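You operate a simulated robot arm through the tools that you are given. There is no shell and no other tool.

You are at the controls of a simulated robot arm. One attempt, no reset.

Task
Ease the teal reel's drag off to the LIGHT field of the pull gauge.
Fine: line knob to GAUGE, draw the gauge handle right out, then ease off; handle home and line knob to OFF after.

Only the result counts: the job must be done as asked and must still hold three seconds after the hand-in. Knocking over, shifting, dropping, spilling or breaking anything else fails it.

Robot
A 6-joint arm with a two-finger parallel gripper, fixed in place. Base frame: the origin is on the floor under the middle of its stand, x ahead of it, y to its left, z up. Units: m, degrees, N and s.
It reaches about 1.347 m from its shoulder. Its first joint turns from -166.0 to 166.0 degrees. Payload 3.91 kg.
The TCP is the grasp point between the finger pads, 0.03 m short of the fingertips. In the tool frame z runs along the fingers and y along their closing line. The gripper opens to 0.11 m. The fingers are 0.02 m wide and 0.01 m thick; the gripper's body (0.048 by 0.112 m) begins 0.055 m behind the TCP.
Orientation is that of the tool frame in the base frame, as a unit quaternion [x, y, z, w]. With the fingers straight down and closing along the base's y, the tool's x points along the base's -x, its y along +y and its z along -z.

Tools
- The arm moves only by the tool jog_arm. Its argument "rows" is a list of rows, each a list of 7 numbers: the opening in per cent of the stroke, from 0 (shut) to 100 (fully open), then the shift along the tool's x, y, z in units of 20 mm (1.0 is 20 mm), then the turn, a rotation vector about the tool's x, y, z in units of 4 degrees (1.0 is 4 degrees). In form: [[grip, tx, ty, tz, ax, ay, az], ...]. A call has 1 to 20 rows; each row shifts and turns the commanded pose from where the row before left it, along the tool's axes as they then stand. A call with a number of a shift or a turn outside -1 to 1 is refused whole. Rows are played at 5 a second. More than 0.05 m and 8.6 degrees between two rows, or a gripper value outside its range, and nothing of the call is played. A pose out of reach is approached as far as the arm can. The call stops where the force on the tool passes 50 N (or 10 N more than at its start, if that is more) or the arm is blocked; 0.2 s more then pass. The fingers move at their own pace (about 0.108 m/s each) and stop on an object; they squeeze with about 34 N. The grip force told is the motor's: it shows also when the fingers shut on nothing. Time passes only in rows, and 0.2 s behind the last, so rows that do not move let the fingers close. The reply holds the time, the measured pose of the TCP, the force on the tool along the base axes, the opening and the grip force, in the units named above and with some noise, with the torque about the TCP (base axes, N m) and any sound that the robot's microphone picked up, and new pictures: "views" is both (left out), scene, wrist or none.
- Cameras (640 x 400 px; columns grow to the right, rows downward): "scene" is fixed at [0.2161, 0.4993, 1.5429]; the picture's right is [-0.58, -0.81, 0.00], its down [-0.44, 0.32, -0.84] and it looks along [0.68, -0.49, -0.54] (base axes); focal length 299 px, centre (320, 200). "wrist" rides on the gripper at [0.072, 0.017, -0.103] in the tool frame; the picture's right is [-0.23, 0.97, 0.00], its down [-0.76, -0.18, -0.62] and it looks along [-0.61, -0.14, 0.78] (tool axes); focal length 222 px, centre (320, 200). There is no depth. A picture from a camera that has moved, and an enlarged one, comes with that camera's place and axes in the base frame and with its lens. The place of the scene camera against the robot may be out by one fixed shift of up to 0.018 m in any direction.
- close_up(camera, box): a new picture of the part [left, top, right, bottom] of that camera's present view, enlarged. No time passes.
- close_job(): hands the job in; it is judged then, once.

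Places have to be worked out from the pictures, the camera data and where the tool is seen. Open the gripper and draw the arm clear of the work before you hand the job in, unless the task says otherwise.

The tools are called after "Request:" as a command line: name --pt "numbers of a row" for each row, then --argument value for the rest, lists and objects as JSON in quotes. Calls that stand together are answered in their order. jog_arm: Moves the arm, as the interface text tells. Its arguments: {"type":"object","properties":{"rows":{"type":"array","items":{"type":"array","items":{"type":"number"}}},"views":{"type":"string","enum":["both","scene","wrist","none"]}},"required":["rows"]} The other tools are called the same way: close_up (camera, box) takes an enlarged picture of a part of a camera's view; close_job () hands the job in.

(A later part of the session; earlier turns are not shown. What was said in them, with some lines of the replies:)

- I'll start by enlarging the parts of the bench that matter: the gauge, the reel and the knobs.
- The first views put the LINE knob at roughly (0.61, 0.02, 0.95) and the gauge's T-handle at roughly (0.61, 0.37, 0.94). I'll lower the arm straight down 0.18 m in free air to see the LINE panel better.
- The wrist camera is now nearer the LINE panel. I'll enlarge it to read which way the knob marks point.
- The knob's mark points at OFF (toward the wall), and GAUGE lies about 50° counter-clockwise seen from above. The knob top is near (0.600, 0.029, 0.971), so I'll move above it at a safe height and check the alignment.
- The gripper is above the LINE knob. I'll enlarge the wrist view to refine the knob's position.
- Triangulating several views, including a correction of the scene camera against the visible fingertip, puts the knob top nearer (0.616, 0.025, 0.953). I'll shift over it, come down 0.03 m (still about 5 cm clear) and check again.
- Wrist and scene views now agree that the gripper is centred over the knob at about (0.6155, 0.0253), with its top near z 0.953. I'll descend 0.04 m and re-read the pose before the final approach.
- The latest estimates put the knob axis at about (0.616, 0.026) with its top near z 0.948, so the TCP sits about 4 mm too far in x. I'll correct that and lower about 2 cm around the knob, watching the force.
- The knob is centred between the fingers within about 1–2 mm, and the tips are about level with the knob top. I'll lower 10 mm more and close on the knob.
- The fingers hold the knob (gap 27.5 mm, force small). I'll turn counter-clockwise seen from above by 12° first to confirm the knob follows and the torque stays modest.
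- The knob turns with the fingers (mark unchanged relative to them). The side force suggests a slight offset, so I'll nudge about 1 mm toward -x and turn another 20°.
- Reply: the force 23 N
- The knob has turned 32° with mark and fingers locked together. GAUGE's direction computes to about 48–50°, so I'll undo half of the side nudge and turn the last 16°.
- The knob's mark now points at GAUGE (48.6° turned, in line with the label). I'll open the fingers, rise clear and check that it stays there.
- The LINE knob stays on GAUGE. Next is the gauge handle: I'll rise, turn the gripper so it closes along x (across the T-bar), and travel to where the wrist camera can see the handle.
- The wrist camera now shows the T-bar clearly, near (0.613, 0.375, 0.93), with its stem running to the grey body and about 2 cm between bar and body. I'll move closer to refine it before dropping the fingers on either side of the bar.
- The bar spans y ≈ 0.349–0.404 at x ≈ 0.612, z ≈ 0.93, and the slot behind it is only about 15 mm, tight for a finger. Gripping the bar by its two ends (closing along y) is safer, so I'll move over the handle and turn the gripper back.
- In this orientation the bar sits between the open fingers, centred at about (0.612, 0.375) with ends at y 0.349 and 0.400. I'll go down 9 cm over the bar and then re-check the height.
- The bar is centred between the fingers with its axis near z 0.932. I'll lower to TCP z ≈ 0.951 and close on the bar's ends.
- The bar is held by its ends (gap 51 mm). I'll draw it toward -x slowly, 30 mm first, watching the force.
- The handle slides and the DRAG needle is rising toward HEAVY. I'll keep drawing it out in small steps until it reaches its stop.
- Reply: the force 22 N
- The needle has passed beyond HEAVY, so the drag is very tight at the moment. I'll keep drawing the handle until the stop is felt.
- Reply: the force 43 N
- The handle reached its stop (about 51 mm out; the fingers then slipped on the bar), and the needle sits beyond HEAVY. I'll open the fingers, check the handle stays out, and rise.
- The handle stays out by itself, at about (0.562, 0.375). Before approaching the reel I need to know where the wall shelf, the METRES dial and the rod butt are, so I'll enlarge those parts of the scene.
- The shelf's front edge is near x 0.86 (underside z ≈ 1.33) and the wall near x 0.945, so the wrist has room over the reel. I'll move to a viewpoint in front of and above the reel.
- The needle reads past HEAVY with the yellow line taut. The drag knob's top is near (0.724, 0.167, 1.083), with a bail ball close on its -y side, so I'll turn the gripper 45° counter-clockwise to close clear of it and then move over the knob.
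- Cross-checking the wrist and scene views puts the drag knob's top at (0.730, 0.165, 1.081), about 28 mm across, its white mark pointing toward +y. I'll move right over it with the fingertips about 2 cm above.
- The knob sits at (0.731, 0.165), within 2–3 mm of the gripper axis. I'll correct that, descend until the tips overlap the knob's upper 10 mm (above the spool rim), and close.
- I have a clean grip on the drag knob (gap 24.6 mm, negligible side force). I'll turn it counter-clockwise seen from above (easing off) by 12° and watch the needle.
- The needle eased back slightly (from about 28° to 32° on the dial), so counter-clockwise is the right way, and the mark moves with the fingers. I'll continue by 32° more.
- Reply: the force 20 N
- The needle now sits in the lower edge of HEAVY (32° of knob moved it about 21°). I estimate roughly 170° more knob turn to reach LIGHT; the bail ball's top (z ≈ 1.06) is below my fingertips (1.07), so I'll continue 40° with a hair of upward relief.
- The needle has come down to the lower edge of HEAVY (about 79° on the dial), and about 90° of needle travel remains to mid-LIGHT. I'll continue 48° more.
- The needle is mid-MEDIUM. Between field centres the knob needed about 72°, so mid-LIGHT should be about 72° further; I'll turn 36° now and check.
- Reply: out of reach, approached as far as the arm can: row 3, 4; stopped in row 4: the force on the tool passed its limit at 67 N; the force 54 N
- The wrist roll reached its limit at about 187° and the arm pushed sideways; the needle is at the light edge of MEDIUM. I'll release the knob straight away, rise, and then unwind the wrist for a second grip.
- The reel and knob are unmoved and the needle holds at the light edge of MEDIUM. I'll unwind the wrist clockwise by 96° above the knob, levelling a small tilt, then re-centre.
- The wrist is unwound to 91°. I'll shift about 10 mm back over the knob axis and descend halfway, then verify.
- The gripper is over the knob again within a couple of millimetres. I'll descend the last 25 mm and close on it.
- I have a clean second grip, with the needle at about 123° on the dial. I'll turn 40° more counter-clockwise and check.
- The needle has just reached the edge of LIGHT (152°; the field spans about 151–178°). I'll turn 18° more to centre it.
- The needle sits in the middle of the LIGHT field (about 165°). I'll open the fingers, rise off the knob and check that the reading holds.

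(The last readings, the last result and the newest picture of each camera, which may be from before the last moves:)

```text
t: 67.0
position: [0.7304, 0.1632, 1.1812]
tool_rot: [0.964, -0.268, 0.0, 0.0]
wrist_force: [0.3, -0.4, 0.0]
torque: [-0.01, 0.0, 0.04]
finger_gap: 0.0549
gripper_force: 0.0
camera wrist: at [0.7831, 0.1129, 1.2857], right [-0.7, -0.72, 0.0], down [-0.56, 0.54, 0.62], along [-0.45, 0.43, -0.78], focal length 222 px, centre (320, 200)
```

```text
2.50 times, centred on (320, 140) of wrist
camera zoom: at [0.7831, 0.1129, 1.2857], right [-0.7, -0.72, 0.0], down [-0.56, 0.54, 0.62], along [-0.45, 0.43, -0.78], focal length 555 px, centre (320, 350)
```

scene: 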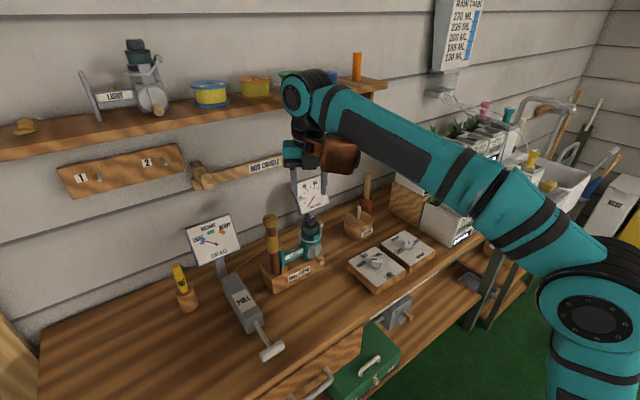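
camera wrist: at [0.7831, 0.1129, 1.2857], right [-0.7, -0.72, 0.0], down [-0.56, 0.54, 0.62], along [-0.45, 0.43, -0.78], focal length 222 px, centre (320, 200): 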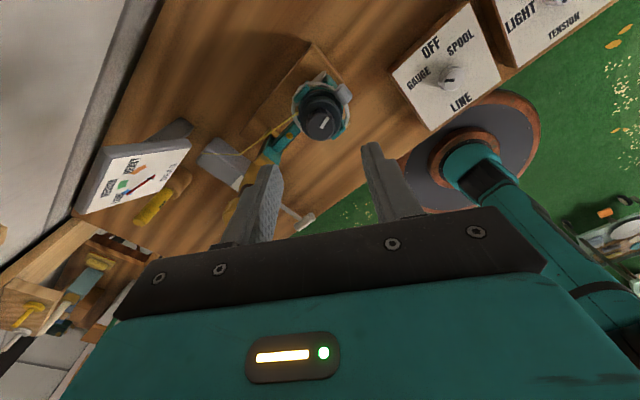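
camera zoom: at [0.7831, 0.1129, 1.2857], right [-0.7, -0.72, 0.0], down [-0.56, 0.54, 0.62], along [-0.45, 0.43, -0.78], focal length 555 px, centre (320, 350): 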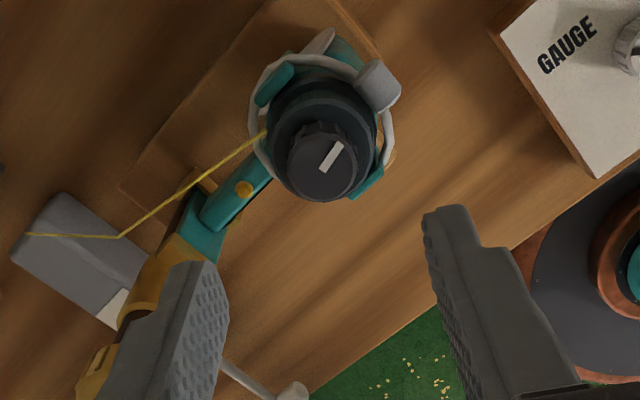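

The reading holds in the middle of LIGHT after release. Next I'll return the handle: unwind the wrist to 90° at this height, then travel to in front of the handle with the fingers closed.

Request:
jog_arm --pt "50 0 0 0 0 0 0.983" --pt "50 0 0 0 0 0 0.983" --pt "50 0 0 0 0 0 0.983" --pt "50 0 0 0 0 0 0.983" --pt "50 0 0 0 0 0 0.983" --pt "50 0 0 0 0 0 0.983" --pt "50 0 0 0 0 0 0.983" --pt "50 0 0 0 0 0 0.983" --pt "50 0 0 0 0 0 0.983" --pt "50 0 0 0 0 0 0.983" --pt "50 0 0 0 0 0 0.983" --pt "50 0 0 0 0 0 0.983" --pt "50 0 0 0 0 0 0.983" --pt "50 0 0 0 0 0 0.983" --pt "50 0 0 0 0 0 0.983" --views "none"

Request:
jog_arm --pt "30 0 1 0 0 0 0" --pt "10 0 1 0 0 0 0" --pt "0 -0.883 0.95 0 0 0 0" --pt "0 -0.883 0.95 0 0 0 0" --pt "0 -0.883 0.95 0 0 0 0" --pt "0 -0.883 0.95 0 0 0 0" --pt "0 -0.883 0.95 0 0 0 0" --pt "0 -0.883 0.95 0 0 0 0" --pt "0 -0.883 0.95 0 0 0 0" --pt "0 -0.883 0.95 0 0 0 0" --pt "0 -0.883 0.95 0 0 0 0" --pt "0 -0.883 0.95 0 0 0 0" --pt "0 -0.883 0 0 0 0 0" --pt "0 -0.883 0 0 0 0 0"

Request:
close_up --camera "wrist" --box '[200, 40, 440, 220]'

```text
t: 70.2
position: [0.7274, 0.1641, 1.181]
tool_rot: [-0.707, 0.707, -0.001, 0.0]
wrist_force: [-0.1, 0.6, -0.2]
torque: [0.02, 0.02, 0.01]
finger_gap: 0.0549
gripper_force: 0.0
```

```text
t: 73.2
position: [0.4983, 0.3793, 1.1827]
tool_rot: [-0.707, 0.708, -0.001, 0.001]
wrist_force: [-0.1, -0.1, -0.1]
torque: [0.06, -0.03, 0.0]
finger_gap: 0.0
gripper_force: 33.9
camera wrist: at [0.4811, 0.3071, 1.286], right [-0.97, 0.23, 0.0], down [0.18, 0.76, 0.62], along [0.14, 0.61, -0.78], focal length 222 px, centre (320, 200)
```

scene: 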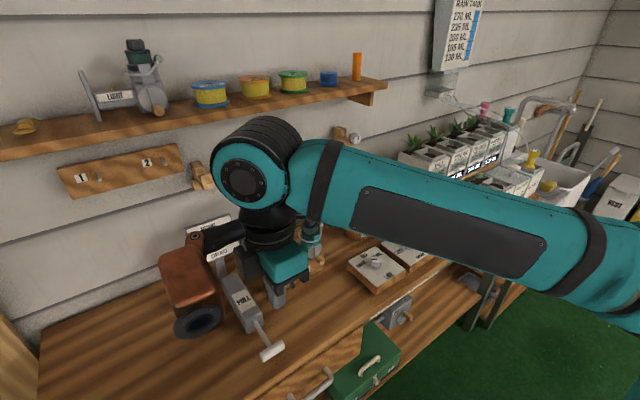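
wrist: 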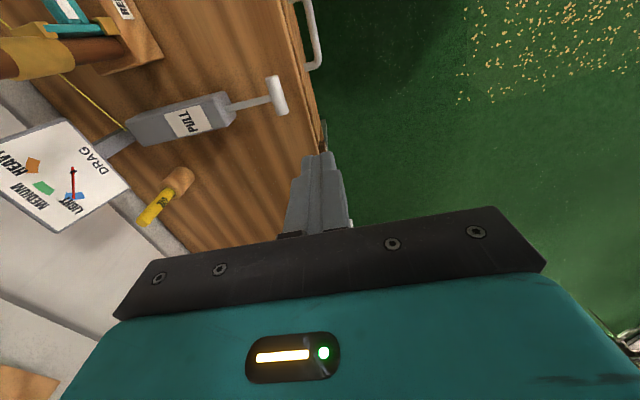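

```text
2.22 times, centred on (320, 130) of wrist
camera zoom: at [0.4811, 0.3071, 1.286], right [-0.97, 0.23, 0.0], down [0.18, 0.76, 0.62], along [0.14, 0.61, -0.78], focal length 494 px, centre (320, 356)
```

zoom: 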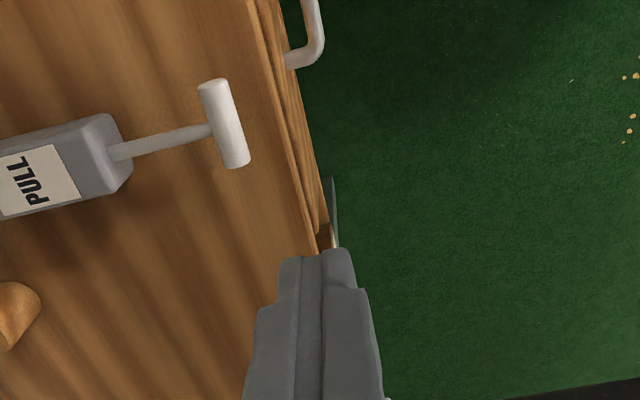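

From here the handle is still fully out at (0.563, 0.374) and the dial reads LIGHT. I'll lower the closed fingers in front of the bar to z ≈ 0.95.

Request:
jog_arm --pt "0 0.215 -0.835 0 0 0 0" --pt "0 0 0 0.97 0 0 0" --pt "0 0 0 0.97 0 0 0" --pt "0 0 0 0.97 0 0 0" --pt "0 0 0 0.97 0 0 0" --pt "0 0 0 0.97 0 0 0" --pt "0 0 0 0.97 0 0 0" --pt "0 0 0 0.97 0 0 0" --pt "0 0 0 0.97 0 0 0" --pt "0 0 0 0.97 0 0 0" --pt "0 0 0 0.97 0 0 0" --pt "0 0 0 0.97 0 0 0" --pt "0 0 0 0.9 0 0 0" --pt "0 0 0 0 0 0 0"

Request:
close_up --camera "wrist" --box '[200, 40, 440, 220]'

Request:
close_up --camera "scene" --box '[200, 270, 320, 380]'

```text
t: 76.2
position: [0.5146, 0.3739, 0.9493]
tool_rot: [0.707, -0.707, 0.001, -0.001]
wrist_force: [-0.2, 0.2, -0.6]
torque: [0.01, -0.03, -0.01]
finger_gap: 0.0
gripper_force: 33.5
camera wrist: at [0.498, 0.3005, 1.0524], right [-0.97, 0.23, 0.0], down [0.18, 0.76, 0.62], along [0.14, 0.61, -0.78], focal length 222 px, centre (320, 200)
```

scene: 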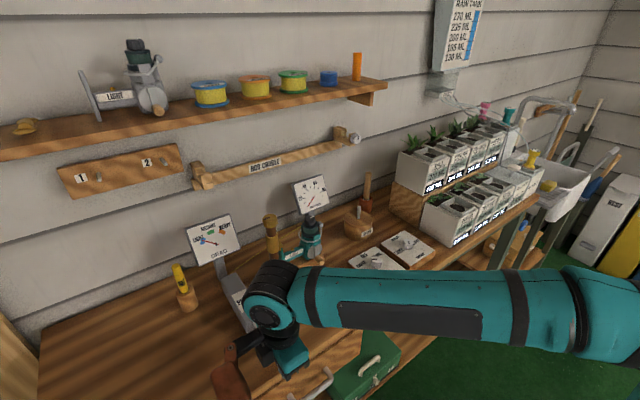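
wrist: 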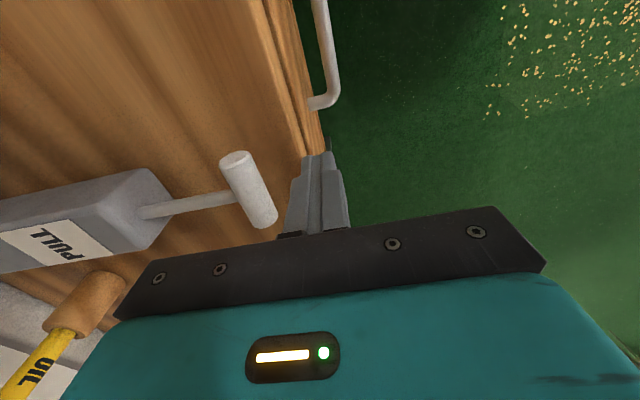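

```text
2.22 times, centred on (320, 130) of wrist
camera zoom: at [0.498, 0.3005, 1.0524], right [-0.97, 0.23, 0.0], down [0.18, 0.76, 0.62], along [0.14, 0.61, -0.78], focal length 494 px, centre (320, 356)
```

zoom: 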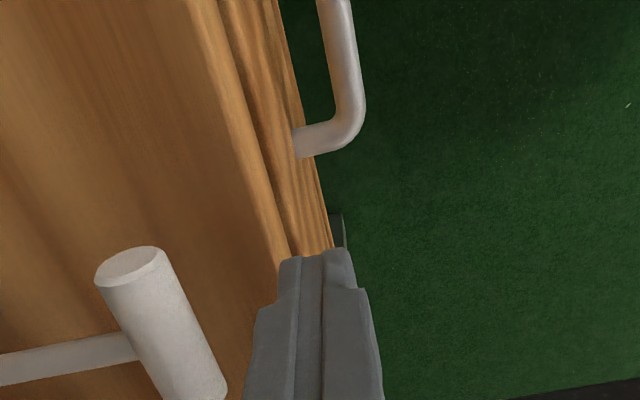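

```text
3.64 times, centred on (260, 325) of scene
camera zoom: at [0.2161, 0.4993, 1.5429], right [-0.58, -0.81, 0.0], down [-0.44, 0.32, -0.84], along [0.68, -0.49, -0.54], focal length 1088 px, centre (538, -254)
```

zoom: 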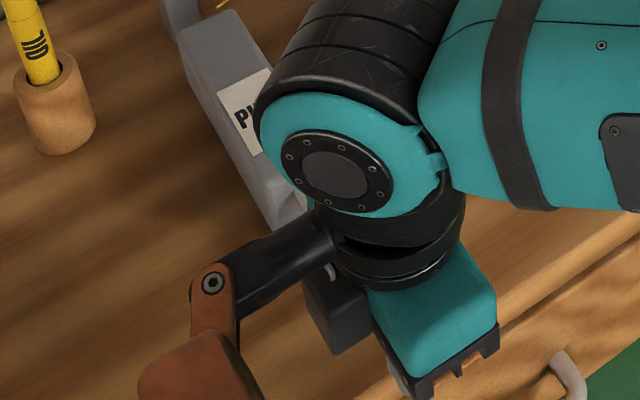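

The closed fingers are in front of the bar at the right height. I'll push toward the body in 5 mm steps.

Request:
jog_arm --pt "0 0 -0.5 0 0 0 0" --pt "0 0 -0.5 0 0 0 0" --pt "0 0 -0.25 0 0 0 0" --pt "0 0 -0.25 0 0 0 0" --pt "0 0 -0.25 0 0 0 0" --pt "0 0 -0.25 0 0 0 0" --pt "0 0 -0.25 0 0 0 0" --pt "0 0 -0.25 0 0 0 0" --pt "0 0 -0.25 0 0 0 0" --pt "0 0 -0.25 0 0 0 0" --pt "0 0 -0.25 0 0 0 0" --pt "0 0 -0.25 0 0 0 0"

Request:
close_up --camera "wrist" --box '[200, 40, 440, 220]'

Request:
close_up --camera "scene" --box '[180, 205, 250, 270]'

```text
t: 78.8
position: [0.5861, 0.3716, 0.9501]
tool_rot: [0.707, -0.707, 0.0, 0.0]
wrist_force: [-0.8, 0.0, 0.4]
torque: [0.0, -0.02, 0.0]
finger_gap: 0.0001
gripper_force: 34.3
camera wrist: at [0.5695, 0.2999, 1.0545], right [-0.97, 0.23, 0.0], down [0.18, 0.76, 0.62], along [0.14, 0.61, -0.78], focal length 222 px, centre (320, 200)
```

scene: 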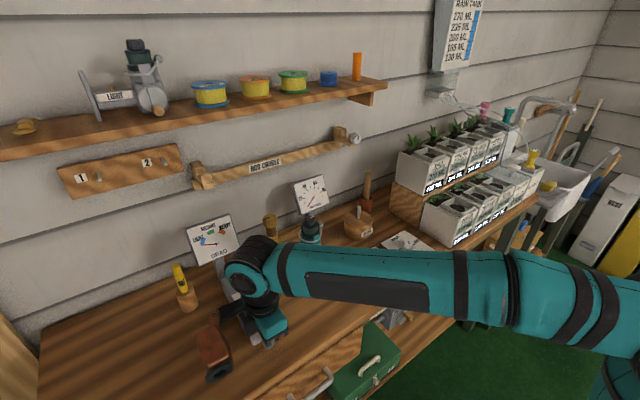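
wrist: 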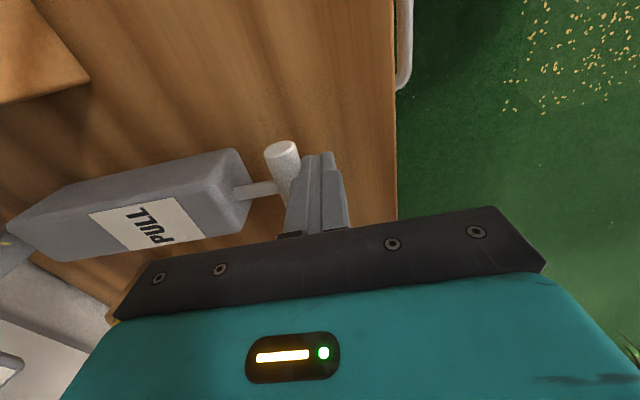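

```text
2.22 times, centred on (320, 130) of wrist
camera zoom: at [0.5695, 0.2999, 1.0545], right [-0.97, 0.23, 0.0], down [0.18, 0.76, 0.62], along [0.14, 0.61, -0.78], focal length 494 px, centre (320, 356)
```

zoom: 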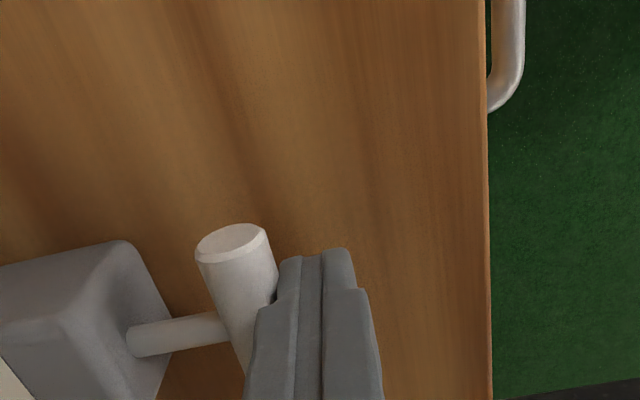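

```text
6.15 times, centred on (215, 238) of scene
camera zoom: at [0.2161, 0.4993, 1.5429], right [-0.58, -0.81, 0.0], down [-0.44, 0.32, -0.84], along [0.68, -0.49, -0.54], focal length 1841 px, centre (966, -31)
```

zoom: 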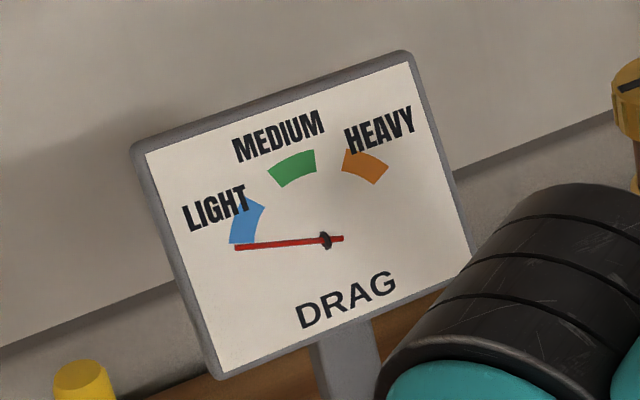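

The bar is moving in with the fingers and the needle is falling back as the load comes off. I'll push the last stretch in 3 mm steps until the home stop is felt.

Request:
jog_arm --pt "0 0 -0.15 0 0 0 0" --pt "0 0 -0.15 0 0 0 0" --pt "0 0 -0.1 0 0 0 0" --pt "0 0 0 0 0 0 0"

Request:
close_up --camera "wrist" --box '[200, 40, 440, 220]'

Request:
close_up --camera "scene" --box '[180, 205, 250, 270]'

```text
t: 79.8
position: [0.5935, 0.3728, 0.9509]
tool_rot: [0.707, -0.707, -0.001, 0.0]
wrist_force: [-13.4, 0.1, -1.0]
torque: [-0.03, 0.2, -0.12]
finger_gap: 0.0
gripper_force: 34.2
camera wrist: at [0.577, 0.3003, 1.0538], right [-0.97, 0.23, 0.0], down [0.18, 0.76, 0.62], along [0.14, 0.61, -0.78], focal length 222 px, centre (320, 200)
```

scene: 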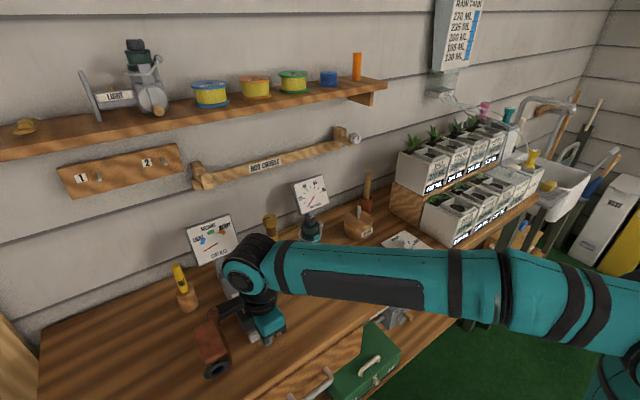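
wrist: 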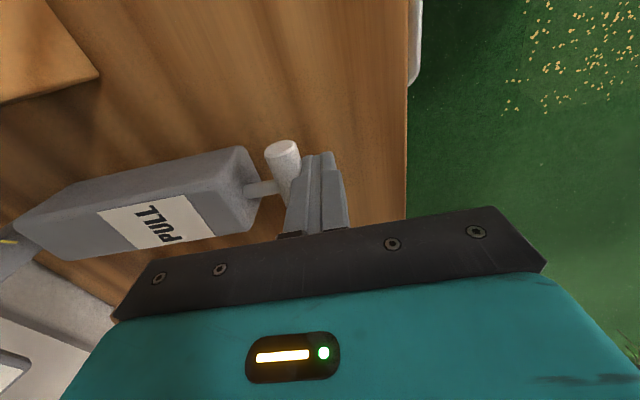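

```text
2.22 times, centred on (320, 130) of wrist
camera zoom: at [0.577, 0.3003, 1.0538], right [-0.97, 0.23, 0.0], down [0.18, 0.76, 0.62], along [0.14, 0.61, -0.78], focal length 494 px, centre (320, 356)
```

zoom: 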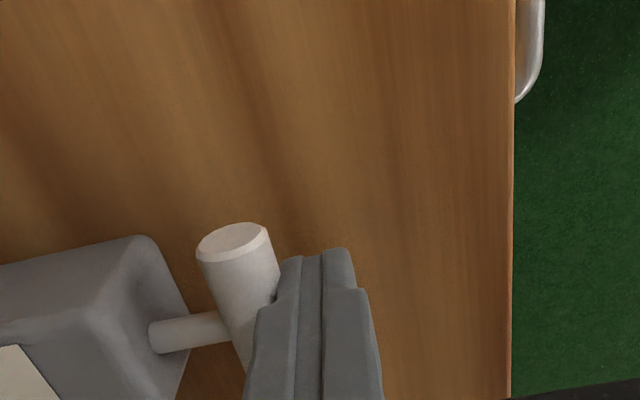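

```text
6.15 times, centred on (215, 238) of scene
camera zoom: at [0.2161, 0.4993, 1.5429], right [-0.58, -0.81, 0.0], down [-0.44, 0.32, -0.84], along [0.68, -0.49, -0.54], focal length 1841 px, centre (966, -31)
```

zoom: 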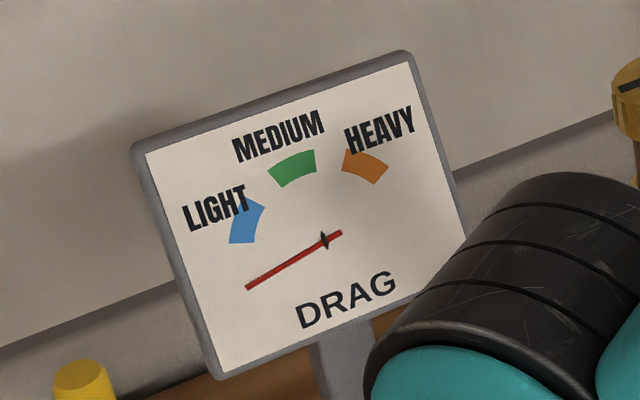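

The needle is back at its rest position and the force has risen to 13 N at the expected home position. I'll press 1 mm more to make sure it is on the stop, then back off.

Request:
jog_arm --pt "0 0 -0.05 0 0 0 0" --pt "0 0 0 0 0 0 0" --views "none"

Request:
jog_arm --pt "0 0 0.5 0 0 0 0" --pt "0 0 0.5 0 0 0 0" --pt "0 0 0.5 0 0 0 0" --pt "0 0 0 -1 0 0 0" --pt "0 0 0 -1 0 0 0" --pt "0 0 0 -1 0 0 0" --pt "0 0 0 -1 0 0 0" --pt "0 0 0 -1 0 0 0" --pt "0 0 0 -1 0 0 0"

Request:
close_up --camera "wrist" --box '[200, 40, 440, 220]'

Request:
close_up --camera "scene" --box '[180, 200, 320, 360]'

```text
t: 80.4
position: [0.5946, 0.3726, 0.9509]
tool_rot: [0.708, -0.707, 0.001, 0.0]
wrist_force: [-24.7, -3.3, -1.3]
torque: [-0.02, 0.4, -0.24]
finger_gap: 0.0
gripper_force: 34.3
```

```text
t: 82.4
position: [0.5646, 0.3723, 1.0686]
tool_rot: [0.707, -0.707, 0.001, -0.001]
wrist_force: [-0.1, -0.1, 0.5]
torque: [0.03, -0.01, 0.0]
finger_gap: 0.0
gripper_force: 34.5
camera wrist: at [0.5473, 0.3004, 1.1727], right [-0.97, 0.23, 0.0], down [0.18, 0.76, 0.62], along [0.14, 0.61, -0.78], focal length 222 px, centre (320, 200)
```

scene: 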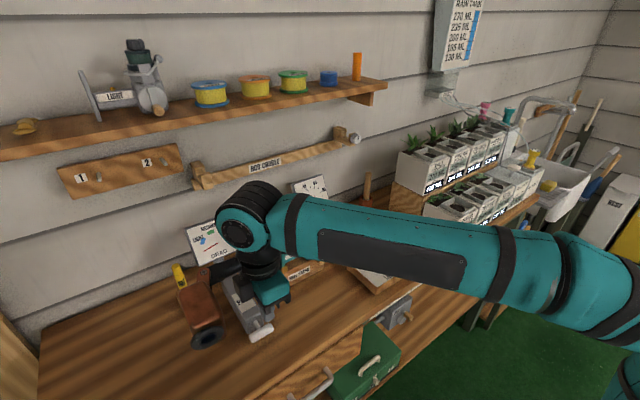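
wrist: 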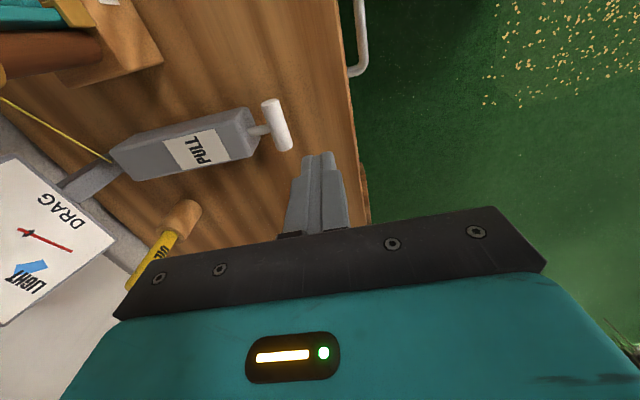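

```text
2.22 times, centred on (320, 130) of wrist
camera zoom: at [0.5473, 0.3004, 1.1727], right [-0.97, 0.23, 0.0], down [0.18, 0.76, 0.62], along [0.14, 0.61, -0.78], focal length 494 px, centre (320, 356)
```

zoom: 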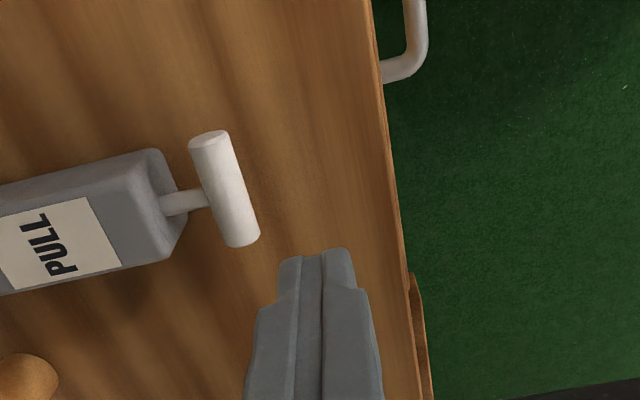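

```text
2.50 times, centred on (250, 280) of scene
camera zoom: at [0.2161, 0.4993, 1.5429], right [-0.58, -0.81, 0.0], down [-0.44, 0.32, -0.84], along [0.68, -0.49, -0.54], focal length 748 px, centre (495, 0)
```

zoom: 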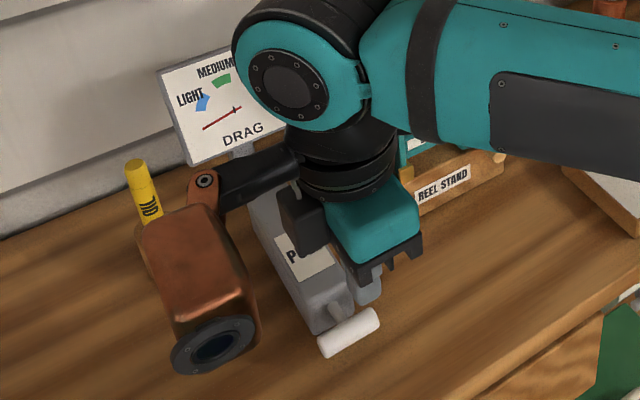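

The handle is home (bar back at x ≈ 0.6125, needle at rest). Now I'll travel at a safe height to the LINE knob, opening the fingers on the way.

Request:
jog_arm --pt "0 0 0 -1 0 0 0" --pt "0 0 0 -1 0 0 0" --pt "10 1 0 -1 0 0 0" --pt "20 1 0 -1 0 0 0" --pt "30 1 0 0 0 0 0" --pt "40 1 0 0 0 0 0" --pt "50 1 0 0 0 0 0" --pt "60 1 0 0 0 0 0" --pt "60 1 0 0 0 0 0" --pt "60 1 0 0 0 0 0" --pt "60 1 0 0 0 0 0" --pt "60 1 0 0 0 0 0" --pt "60 1 0 0 0 0 0" --pt "60 1 0 0 0 0 0" --pt "60 1 0 0 0 0 0" --pt "60 1 0 0 0 0 0" --pt "60 1 0 0 0 0 0" --pt "60 1 0 0 0 0 0" --pt "60 1 -1 0 0 0 0" --pt "60 0.3 -1 0 0 0 0" --views "scene"

Request:
jog_arm --pt "60 0 0 0 0 0 1" --pt "60 0 0 0 0 0 1" --pt "60 0 0 0 0 0 1" --pt "60 0 0 0 0 0 1" --pt "60 0 0 0 0 0 1" --pt "60 0 0 0 0 0 1" --pt "60 0 0 0 0 0 1" --pt "60 0 0 0 0 0 1" --pt "60 0 0 0 0 0 1" --pt "60 0 0 0 0 0 1" --pt "60 0 0 0 0 0 0.35"

Request:
close_up --camera "wrist" --box '[220, 40, 420, 240]'

```text
t: 86.6
position: [0.6046, 0.0252, 1.1499]
tool_rot: [0.708, -0.706, 0.001, 0.0]
wrist_force: [0.1, 0.6, 0.4]
torque: [0.0, -0.01, 0.03]
finger_gap: 0.066
gripper_force: 0.1
```

scene: 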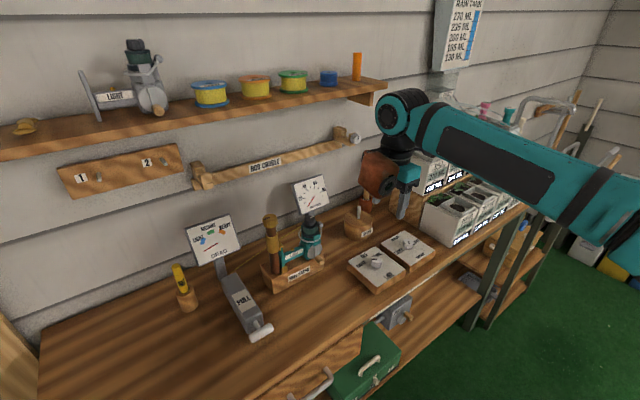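

```text
t: 89.0
position: [0.6048, 0.0269, 1.1501]
tool_rot: [-0.411, 0.912, 0.0, 0.0]
wrist_force: [0.5, -0.9, 0.6]
torque: [0.02, 0.01, -0.02]
finger_gap: 0.0661
gripper_force: 0.1
camera wrist: at [0.5442, -0.017, 1.2539], right [-0.58, 0.81, 0.0], down [0.64, 0.45, 0.62], along [0.51, 0.36, -0.78], focal length 222 px, centre (320, 200)
```

scene: 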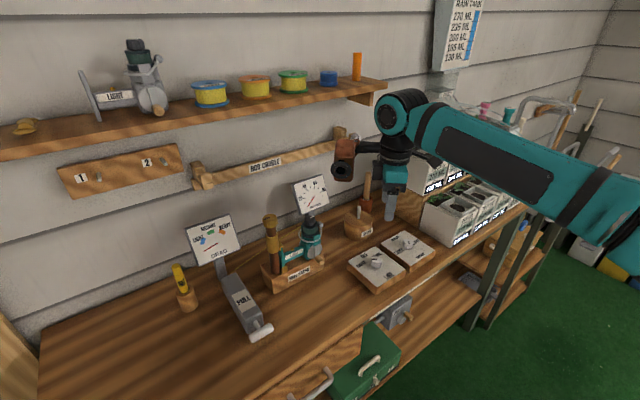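
wrist: 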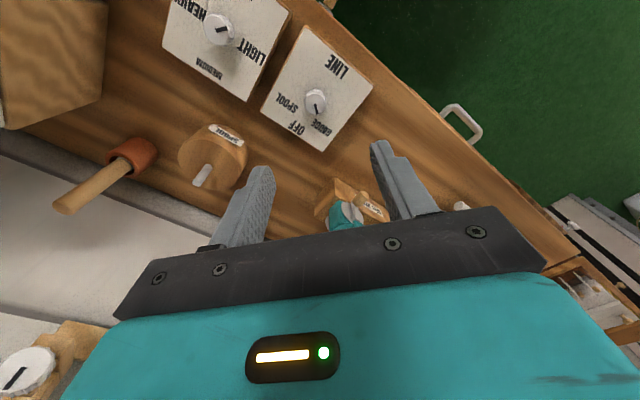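

```text
2.00 times, centred on (320, 140) of wrist
camera zoom: at [0.5442, -0.017, 1.2539], right [-0.58, 0.81, 0.0], down [0.64, 0.45, 0.62], along [0.51, 0.36, -0.78], focal length 444 px, centre (320, 320)
```

zoom: 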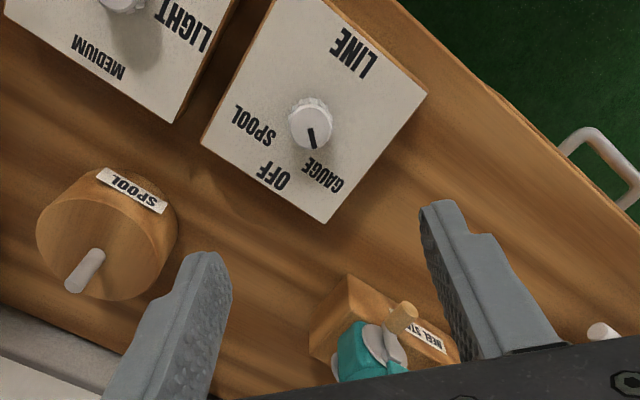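

I'm above the LINE panel with the knob still on GAUGE. I'll centre over the knob at (0.614, 0.0255) and come down to just above it.

Request:
jog_arm --pt "60 -0.13 -0.2 0.9 0 0 0" --pt "60 -0.13 -0.205 0.9 0 0 0" --pt "60 0 0 0.9 0 0 0" --pt "60 0 0 0.9 0 0 0" --pt "60 0 0 0.9 0 0 0" --pt "60 0 0 0.9 0 0 0" --pt "60 0 0 0.9 0 0 0" --pt "60 0 0 0.9 0 0 0" --pt "60 0 0 0 0 0 0"

Request:
close_up --camera "wrist" --box '[220, 40, 420, 240]'

Request:
close_up --camera "scene" --box '[340, 210, 440, 300]'

```text
t: 91.0
position: [0.6146, 0.0253, 1.0061]
tool_rot: [-0.411, 0.912, -0.001, -0.001]
wrist_force: [-0.2, -0.6, 0.4]
torque: [-0.02, 0.04, 0.0]
finger_gap: 0.066
gripper_force: 0.0
camera wrist: at [0.5541, -0.0178, 1.1094], right [-0.58, 0.81, 0.0], down [0.64, 0.45, 0.62], along [0.51, 0.36, -0.78], focal length 222 px, centre (320, 200)
```

scene: 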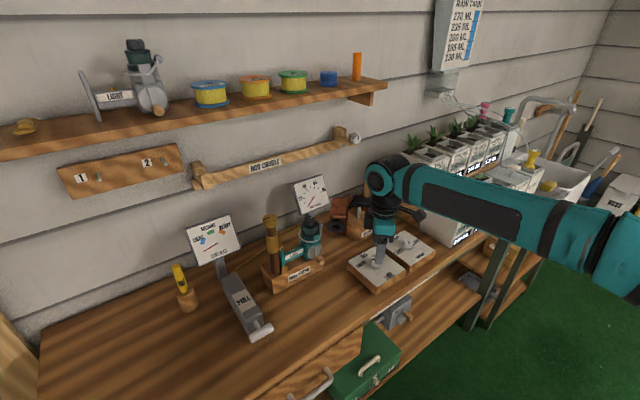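
wrist: 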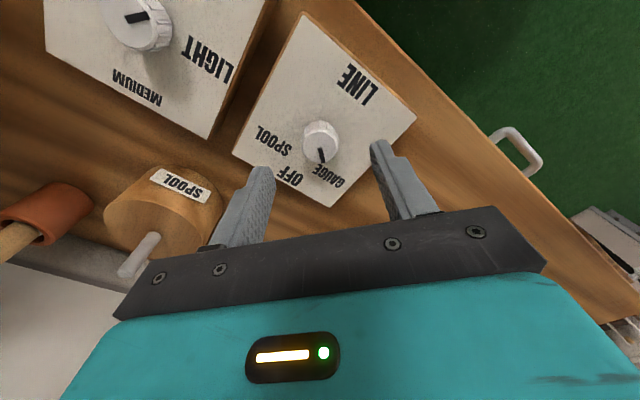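

```text
2.00 times, centred on (320, 140) of wrist
camera zoom: at [0.5541, -0.0178, 1.1094], right [-0.58, 0.81, 0.0], down [0.64, 0.45, 0.62], along [0.51, 0.36, -0.78], focal length 444 px, centre (320, 320)
```

zoom: 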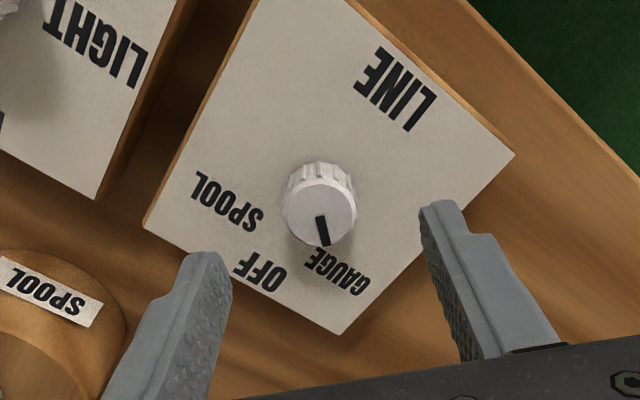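

```text
4.44 times, centred on (390, 255) of scene
camera zoom: at [0.2161, 0.4993, 1.5429], right [-0.58, -0.81, 0.0], down [-0.44, 0.32, -0.84], along [0.68, -0.49, -0.54], focal length 1329 px, centre (9, -44)
```

zoom: 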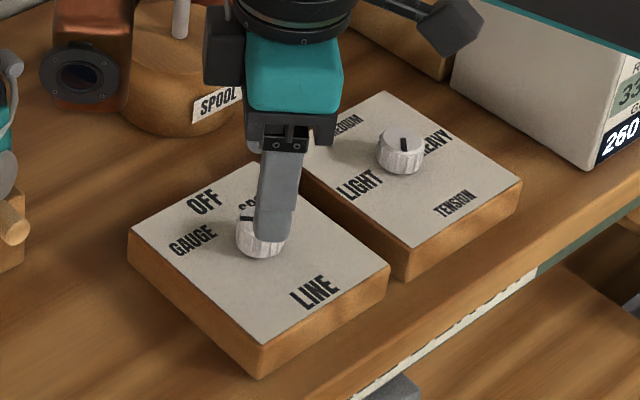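

The knob is centred between the fingers (0.615, 0.0255). I'll descend to the same grip height as before and close.

Request:
jog_arm --pt "60 0 0 0.5 0 0 0" --pt "60 0 0 0.5 0 0 0" --pt "60 0 0 0.5 0 0 0" --pt "60 0 0 0.4 0 0 0" --pt "45 0 0 0 0 0 0" --pt "30 0 0 0 0 0 0" --pt "15 0 0 0 0 0 0" --pt "15 0 0 0 0 0 0"

Request:
close_up --camera "wrist" --box '[220, 40, 420, 240]'

```text
t: 92.8
position: [0.6156, 0.0256, 0.9686]
tool_rot: [-0.411, 0.911, 0.0, 0.0]
wrist_force: [-8.0, 5.1, -4.1]
torque: [0.51, 0.46, 0.0]
finger_gap: 0.0276
gripper_force: 45.1
camera wrist: at [0.5548, -0.0174, 1.0718], right [-0.58, 0.81, 0.0], down [0.64, 0.45, 0.62], along [0.51, 0.36, -0.78], focal length 222 px, centre (320, 200)
```

scene: 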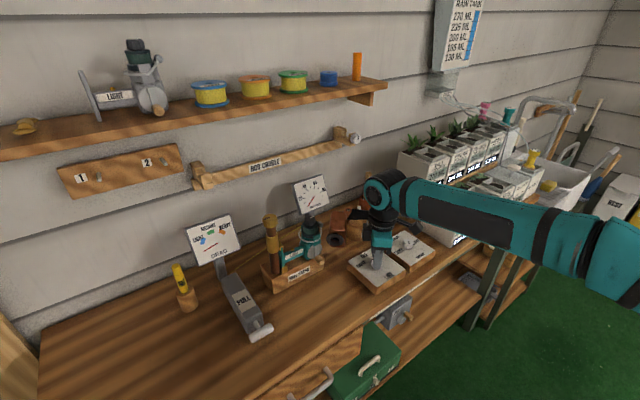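
wrist: 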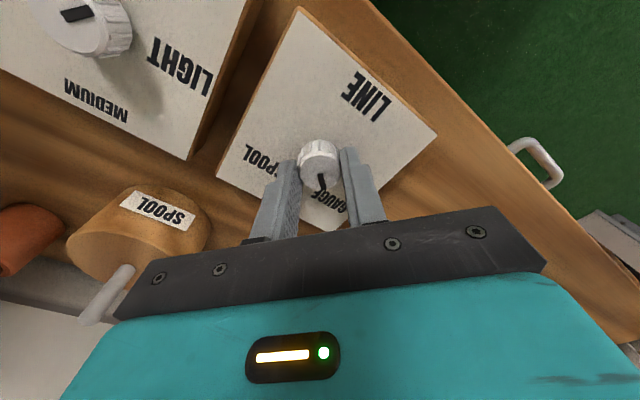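

```text
2.00 times, centred on (320, 140) of wrist
camera zoom: at [0.5548, -0.0174, 1.0718], right [-0.58, 0.81, 0.0], down [0.64, 0.45, 0.62], along [0.51, 0.36, -0.78], focal length 444 px, centre (320, 320)
```

zoom: 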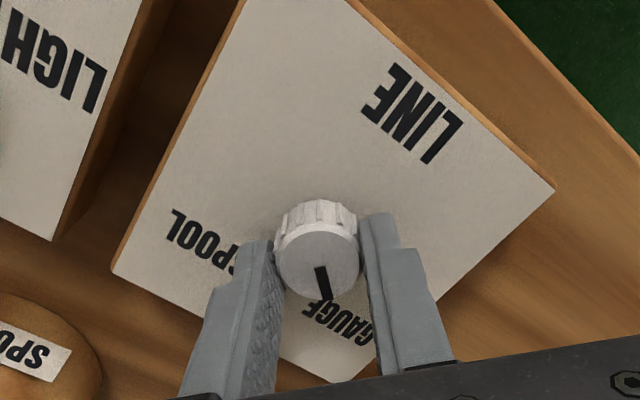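

I have a good grip on the knob (27.6 mm, small side force). I'll turn it clockwise 24° with a tiny lateral correction and check the force.

Request:
jog_arm --pt "15 0 0.015 0 0 0 1" --pt "15 0 0 0 0 0 1" --pt "15 0 0 0 0 0 1" --pt "15 0 0 0 0 0 1" --pt "15 0 0 0 0 0 1" --pt "15 0 0 0 0 0 1"

Request:
close_up --camera "wrist" --box '[220, 40, 420, 240]'

```text
t: 94.2
position: [0.6154, 0.0243, 0.9667]
tool_rot: [-0.213, 0.977, 0.0, 0.0]
wrist_force: [11.1, 14.6, -4.9]
torque: [1.01, -0.81, 0.02]
finger_gap: 0.0277
gripper_force: 44.9
camera wrist: at [0.5426, 0.0107, 1.0718], right [-0.2, 0.98, 0.0], down [0.77, 0.16, 0.62], along [0.61, 0.12, -0.78], focal length 222 px, centre (320, 200)
```

scene: 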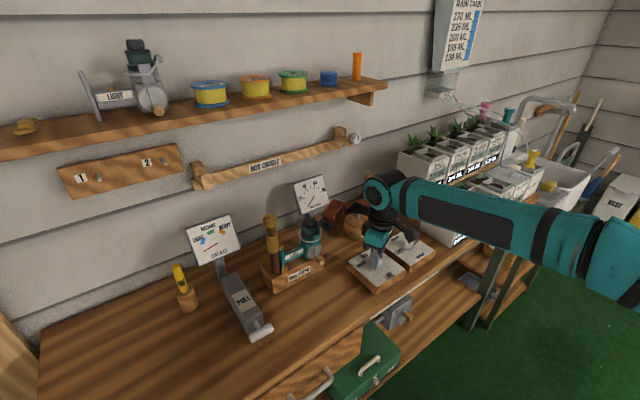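
wrist: 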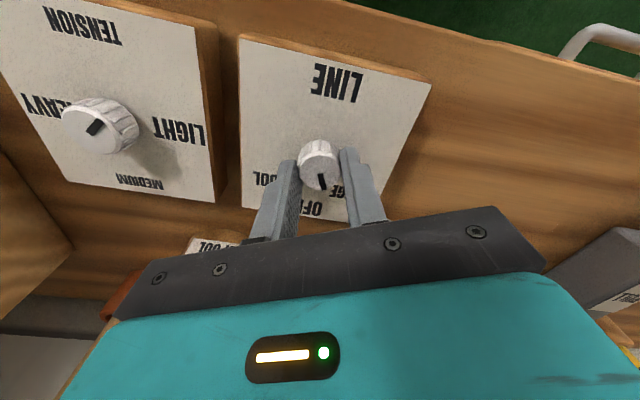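

```text
2.00 times, centred on (320, 140) of wrist
camera zoom: at [0.5426, 0.0107, 1.0718], right [-0.2, 0.98, 0.0], down [0.77, 0.16, 0.62], along [0.61, 0.12, -0.78], focal length 444 px, centre (320, 320)
```

zoom: 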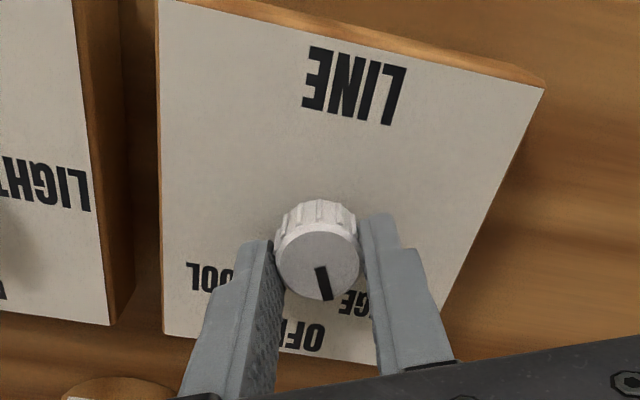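

The knob is following (mark steady relative to the fingers, now 24.6° from OFF). I'll relieve the small side force and turn the remaining 24.6°.

Request:
jog_arm --pt "15 -0.024 0.017 0 0 0 1" --pt "15 0 0 0 0 0 1" --pt "15 0 0 0 0 0 1" --pt "15 0 0 0 0 0 1" --pt "15 0 0 0 0 0 1" --pt "15 0 0 0 0 0 1" --pt "15 0 0 0 0 0 0.15"

Request:
close_up --camera "wrist" --box '[220, 40, 420, 240]'

```text
t: 95.8
position: [0.6154, 0.0256, 0.9677]
tool_rot: [0.001, 1.0, 0.0, 0.001]
wrist_force: [16.9, 0.1, 3.5]
torque: [0.26, 0.45, 0.0]
finger_gap: 0.0276
gripper_force: 45.3
camera wrist: at [0.543, 0.0422, 1.0718], right [0.23, 0.97, 0.0], down [0.76, -0.18, 0.62], along [0.61, -0.14, -0.78], focal length 222 px, centre (320, 200)
```

scene: 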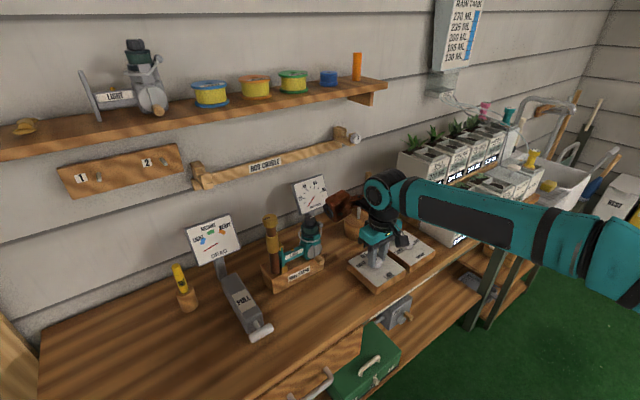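
wrist: 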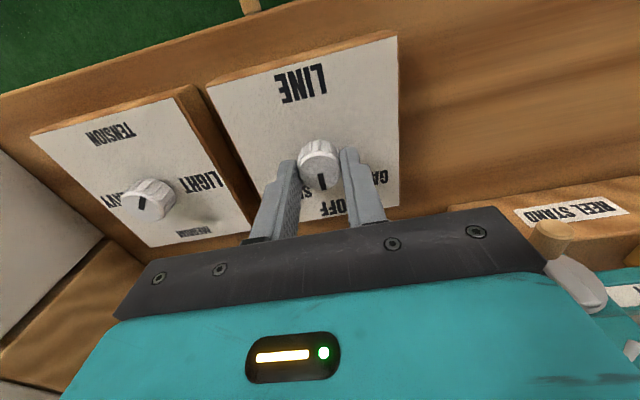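

```text
2.00 times, centred on (320, 140) of wrist
camera zoom: at [0.543, 0.0422, 1.0718], right [0.23, 0.97, 0.0], down [0.76, -0.18, 0.62], along [0.61, -0.14, -0.78], focal length 444 px, centre (320, 320)
```

zoom: 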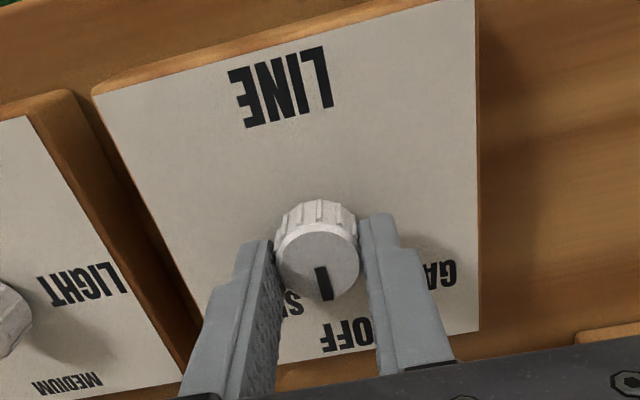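

The mark is back on OFF. I'll release, rise clear and verify all the settings.

Request:
jog_arm --pt "30 0 0 0 0 0 0" --pt "45 0 0 0 0 0 0" --pt "60 0 0 0 0 0 0" --pt "60 0 0 -0.5 0 0 0" --pt "60 0 0 -1 0 0 0" --pt "60 0 0 -1 0 0 0" --pt "60 0 0 -1 0 0 0" --pt "60 0 0 -1 0 0 0"

Request:
close_up --camera "wrist" --box '[220, 40, 420, 240]'

Request:
close_up --camera "scene" --box '[340, 210, 440, 300]'

Request:
close_up --camera "scene" --box '[160, 190, 340, 350]'

```text
t: 97.6
position: [0.6143, 0.0285, 1.0603]
tool_rot: [0.0, 1.0, 0.0, 0.0]
wrist_force: [1.0, -0.5, -0.5]
torque: [-0.02, -0.04, 0.03]
finger_gap: 0.0661
gripper_force: 0.0
camera wrist: at [0.5416, 0.0456, 1.1645], right [0.23, 0.97, 0.0], down [0.76, -0.18, 0.62], along [0.61, -0.14, -0.78], focal length 222 px, centre (320, 200)
```

scene: 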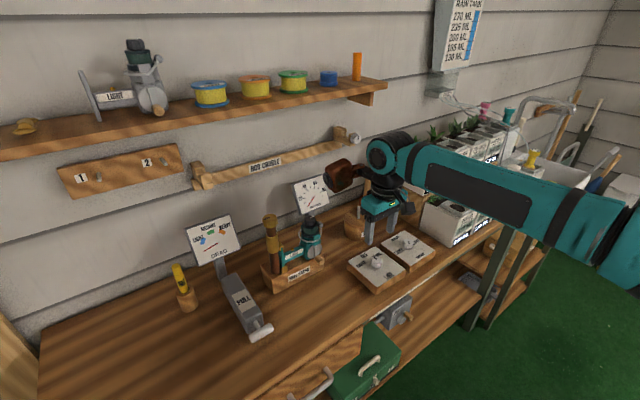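
wrist: 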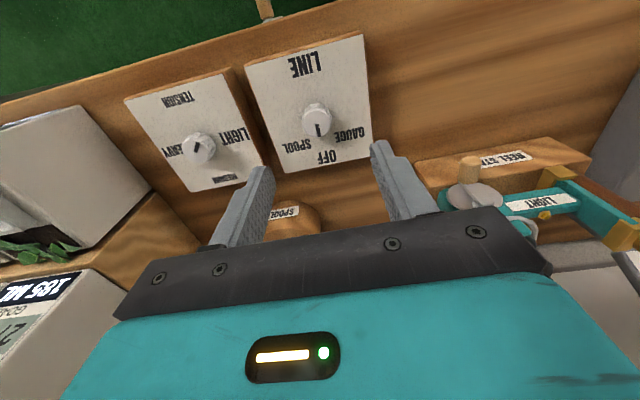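

```text
2.00 times, centred on (320, 140) of wrist
camera zoom: at [0.5416, 0.0456, 1.1645], right [0.23, 0.97, 0.0], down [0.76, -0.18, 0.62], along [0.61, -0.14, -0.78], focal length 444 px, centre (320, 320)
```

zoom: 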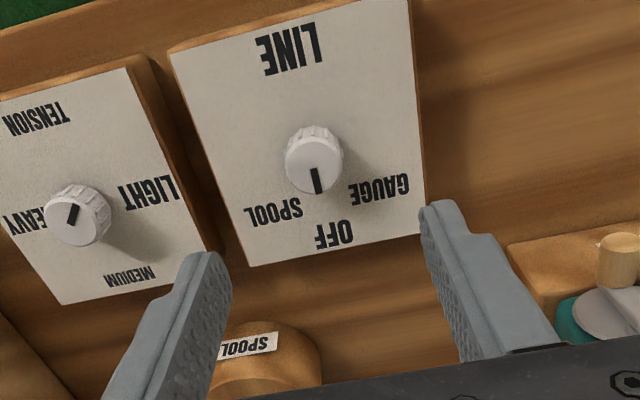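

```text
4.44 times, centred on (390, 255) of scene
camera zoom: at [0.2161, 0.4993, 1.5429], right [-0.58, -0.81, 0.0], down [-0.44, 0.32, -0.84], along [0.68, -0.49, -0.54], focal length 1329 px, centre (9, -44)
```

zoom: 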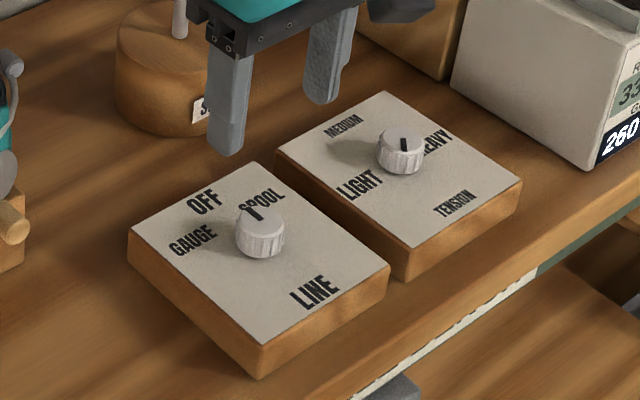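

```text
2.50 times, centred on (250, 270) of scene
camera zoom: at [0.2161, 0.4993, 1.5429], right [-0.58, -0.81, 0.0], down [-0.44, 0.32, -0.84], along [0.68, -0.49, -0.54], focal length 748 px, centre (495, 25)
```

zoom: 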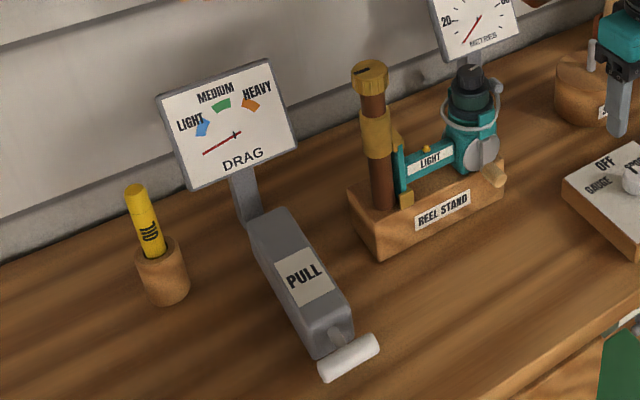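

Everything matches the wanted end state: LINE knob on OFF, handle home, needle at rest, yellow line gone, TENSION untouched. I'll open the gripper and draw the arm back and up, clear of the bench.

Request:
jog_arm --pt "80 0.7 0 -1 0 0 0" --pt "100 0.7 0 -1 0 0 0" --pt "100 0.7 0 -1 0 0 0" --pt "100 0.7 0 -1 0 0 0" --pt "100 0.7 0 -1 0 0 0" --pt "100 0.7 0 -1 0 0 0" --pt "100 0.7 0 -1 0 0 0" --pt "100 0.7 0 -1 0 0 0" --pt "100 0.7 0 -1 0 0 0" --pt "100 0.7 0 -1 0 0 0"

Request:
close_up --camera "scene" --box '[160, 190, 440, 350]'

```text
t: 99.8
position: [0.4749, 0.0266, 1.2582]
tool_rot: [0.0, 1.0, 0.0, 0.001]
wrist_force: [0.6, -0.1, 0.1]
torque: [-0.02, 0.01, -0.02]
finger_gap: 0.11
gripper_force: 0.2
camera wrist: at [0.4022, 0.0449, 1.3617], right [0.23, 0.97, 0.0], down [0.76, -0.18, 0.62], along [0.61, -0.14, -0.78], focal length 222 px, centre (320, 200)
```

scene: 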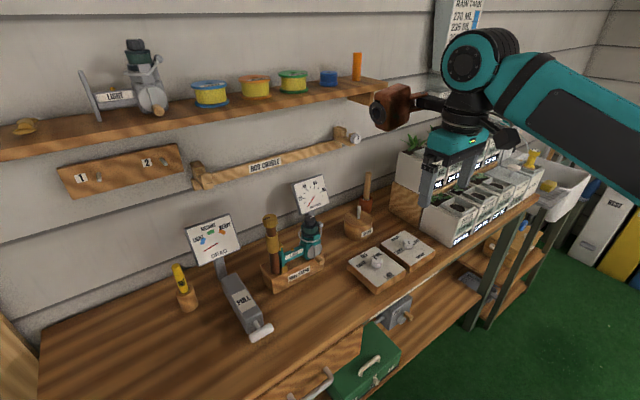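
wrist: 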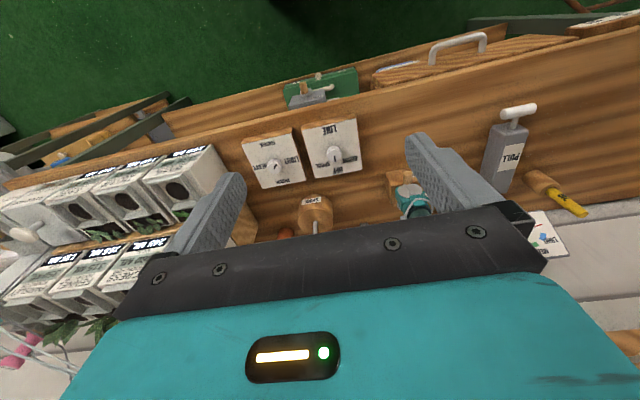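

```text
2.29 times, centred on (300, 270) of scene
camera zoom: at [0.2161, 0.4993, 1.5429], right [-0.58, -0.81, 0.0], down [-0.44, 0.32, -0.84], along [0.68, -0.49, -0.54], focal length 684 px, centre (366, 40)
```

zoom: 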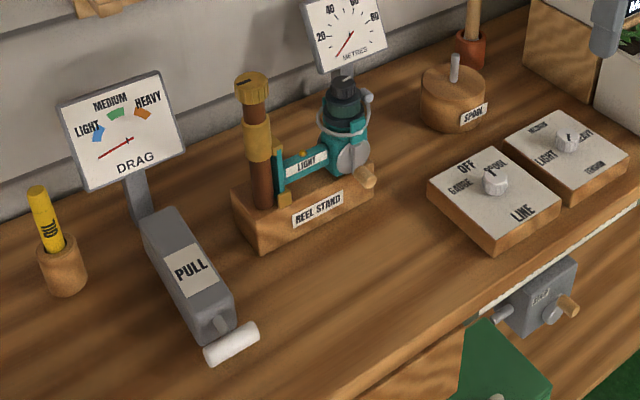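

The arm is clear with the gripper open. The drag was left mid-LIGHT, the handle is home, the LINE knob is on OFF, and nothing else looks moved, so I'm handing the job in.

Request:
close_job

```text
The job is handed in.
```

I eased the teal reel's drag off until the gauge needle sat in the middle of the LIGHT field, and it stayed there after I let go of the knob. The job is handed in; no verdict came back with it.

- **Line knob:** I turned it to GAUGE for the reading and returned it to OFF afterwards.
- **Gauge handle:** I drew it out to its stop, about 51 mm, and pushed it home afterwards. The needle went back to its rest position.
- **Drag knob:** It started past HEAVY and took about 200° counter-clockwise in two grips to reach LIGHT.
- **Sideways push:** Partway through easing off, the wrist reached its turning limit and pushed sideways on the reel at up to 67 N before it stopped. I released straight away. In the pictures the reel and stand had not visibly shifted; I could only check to about 2–3 mm.

The arm is clear of the bench with the gripper open, and nothing else looks moved in the last pictures.
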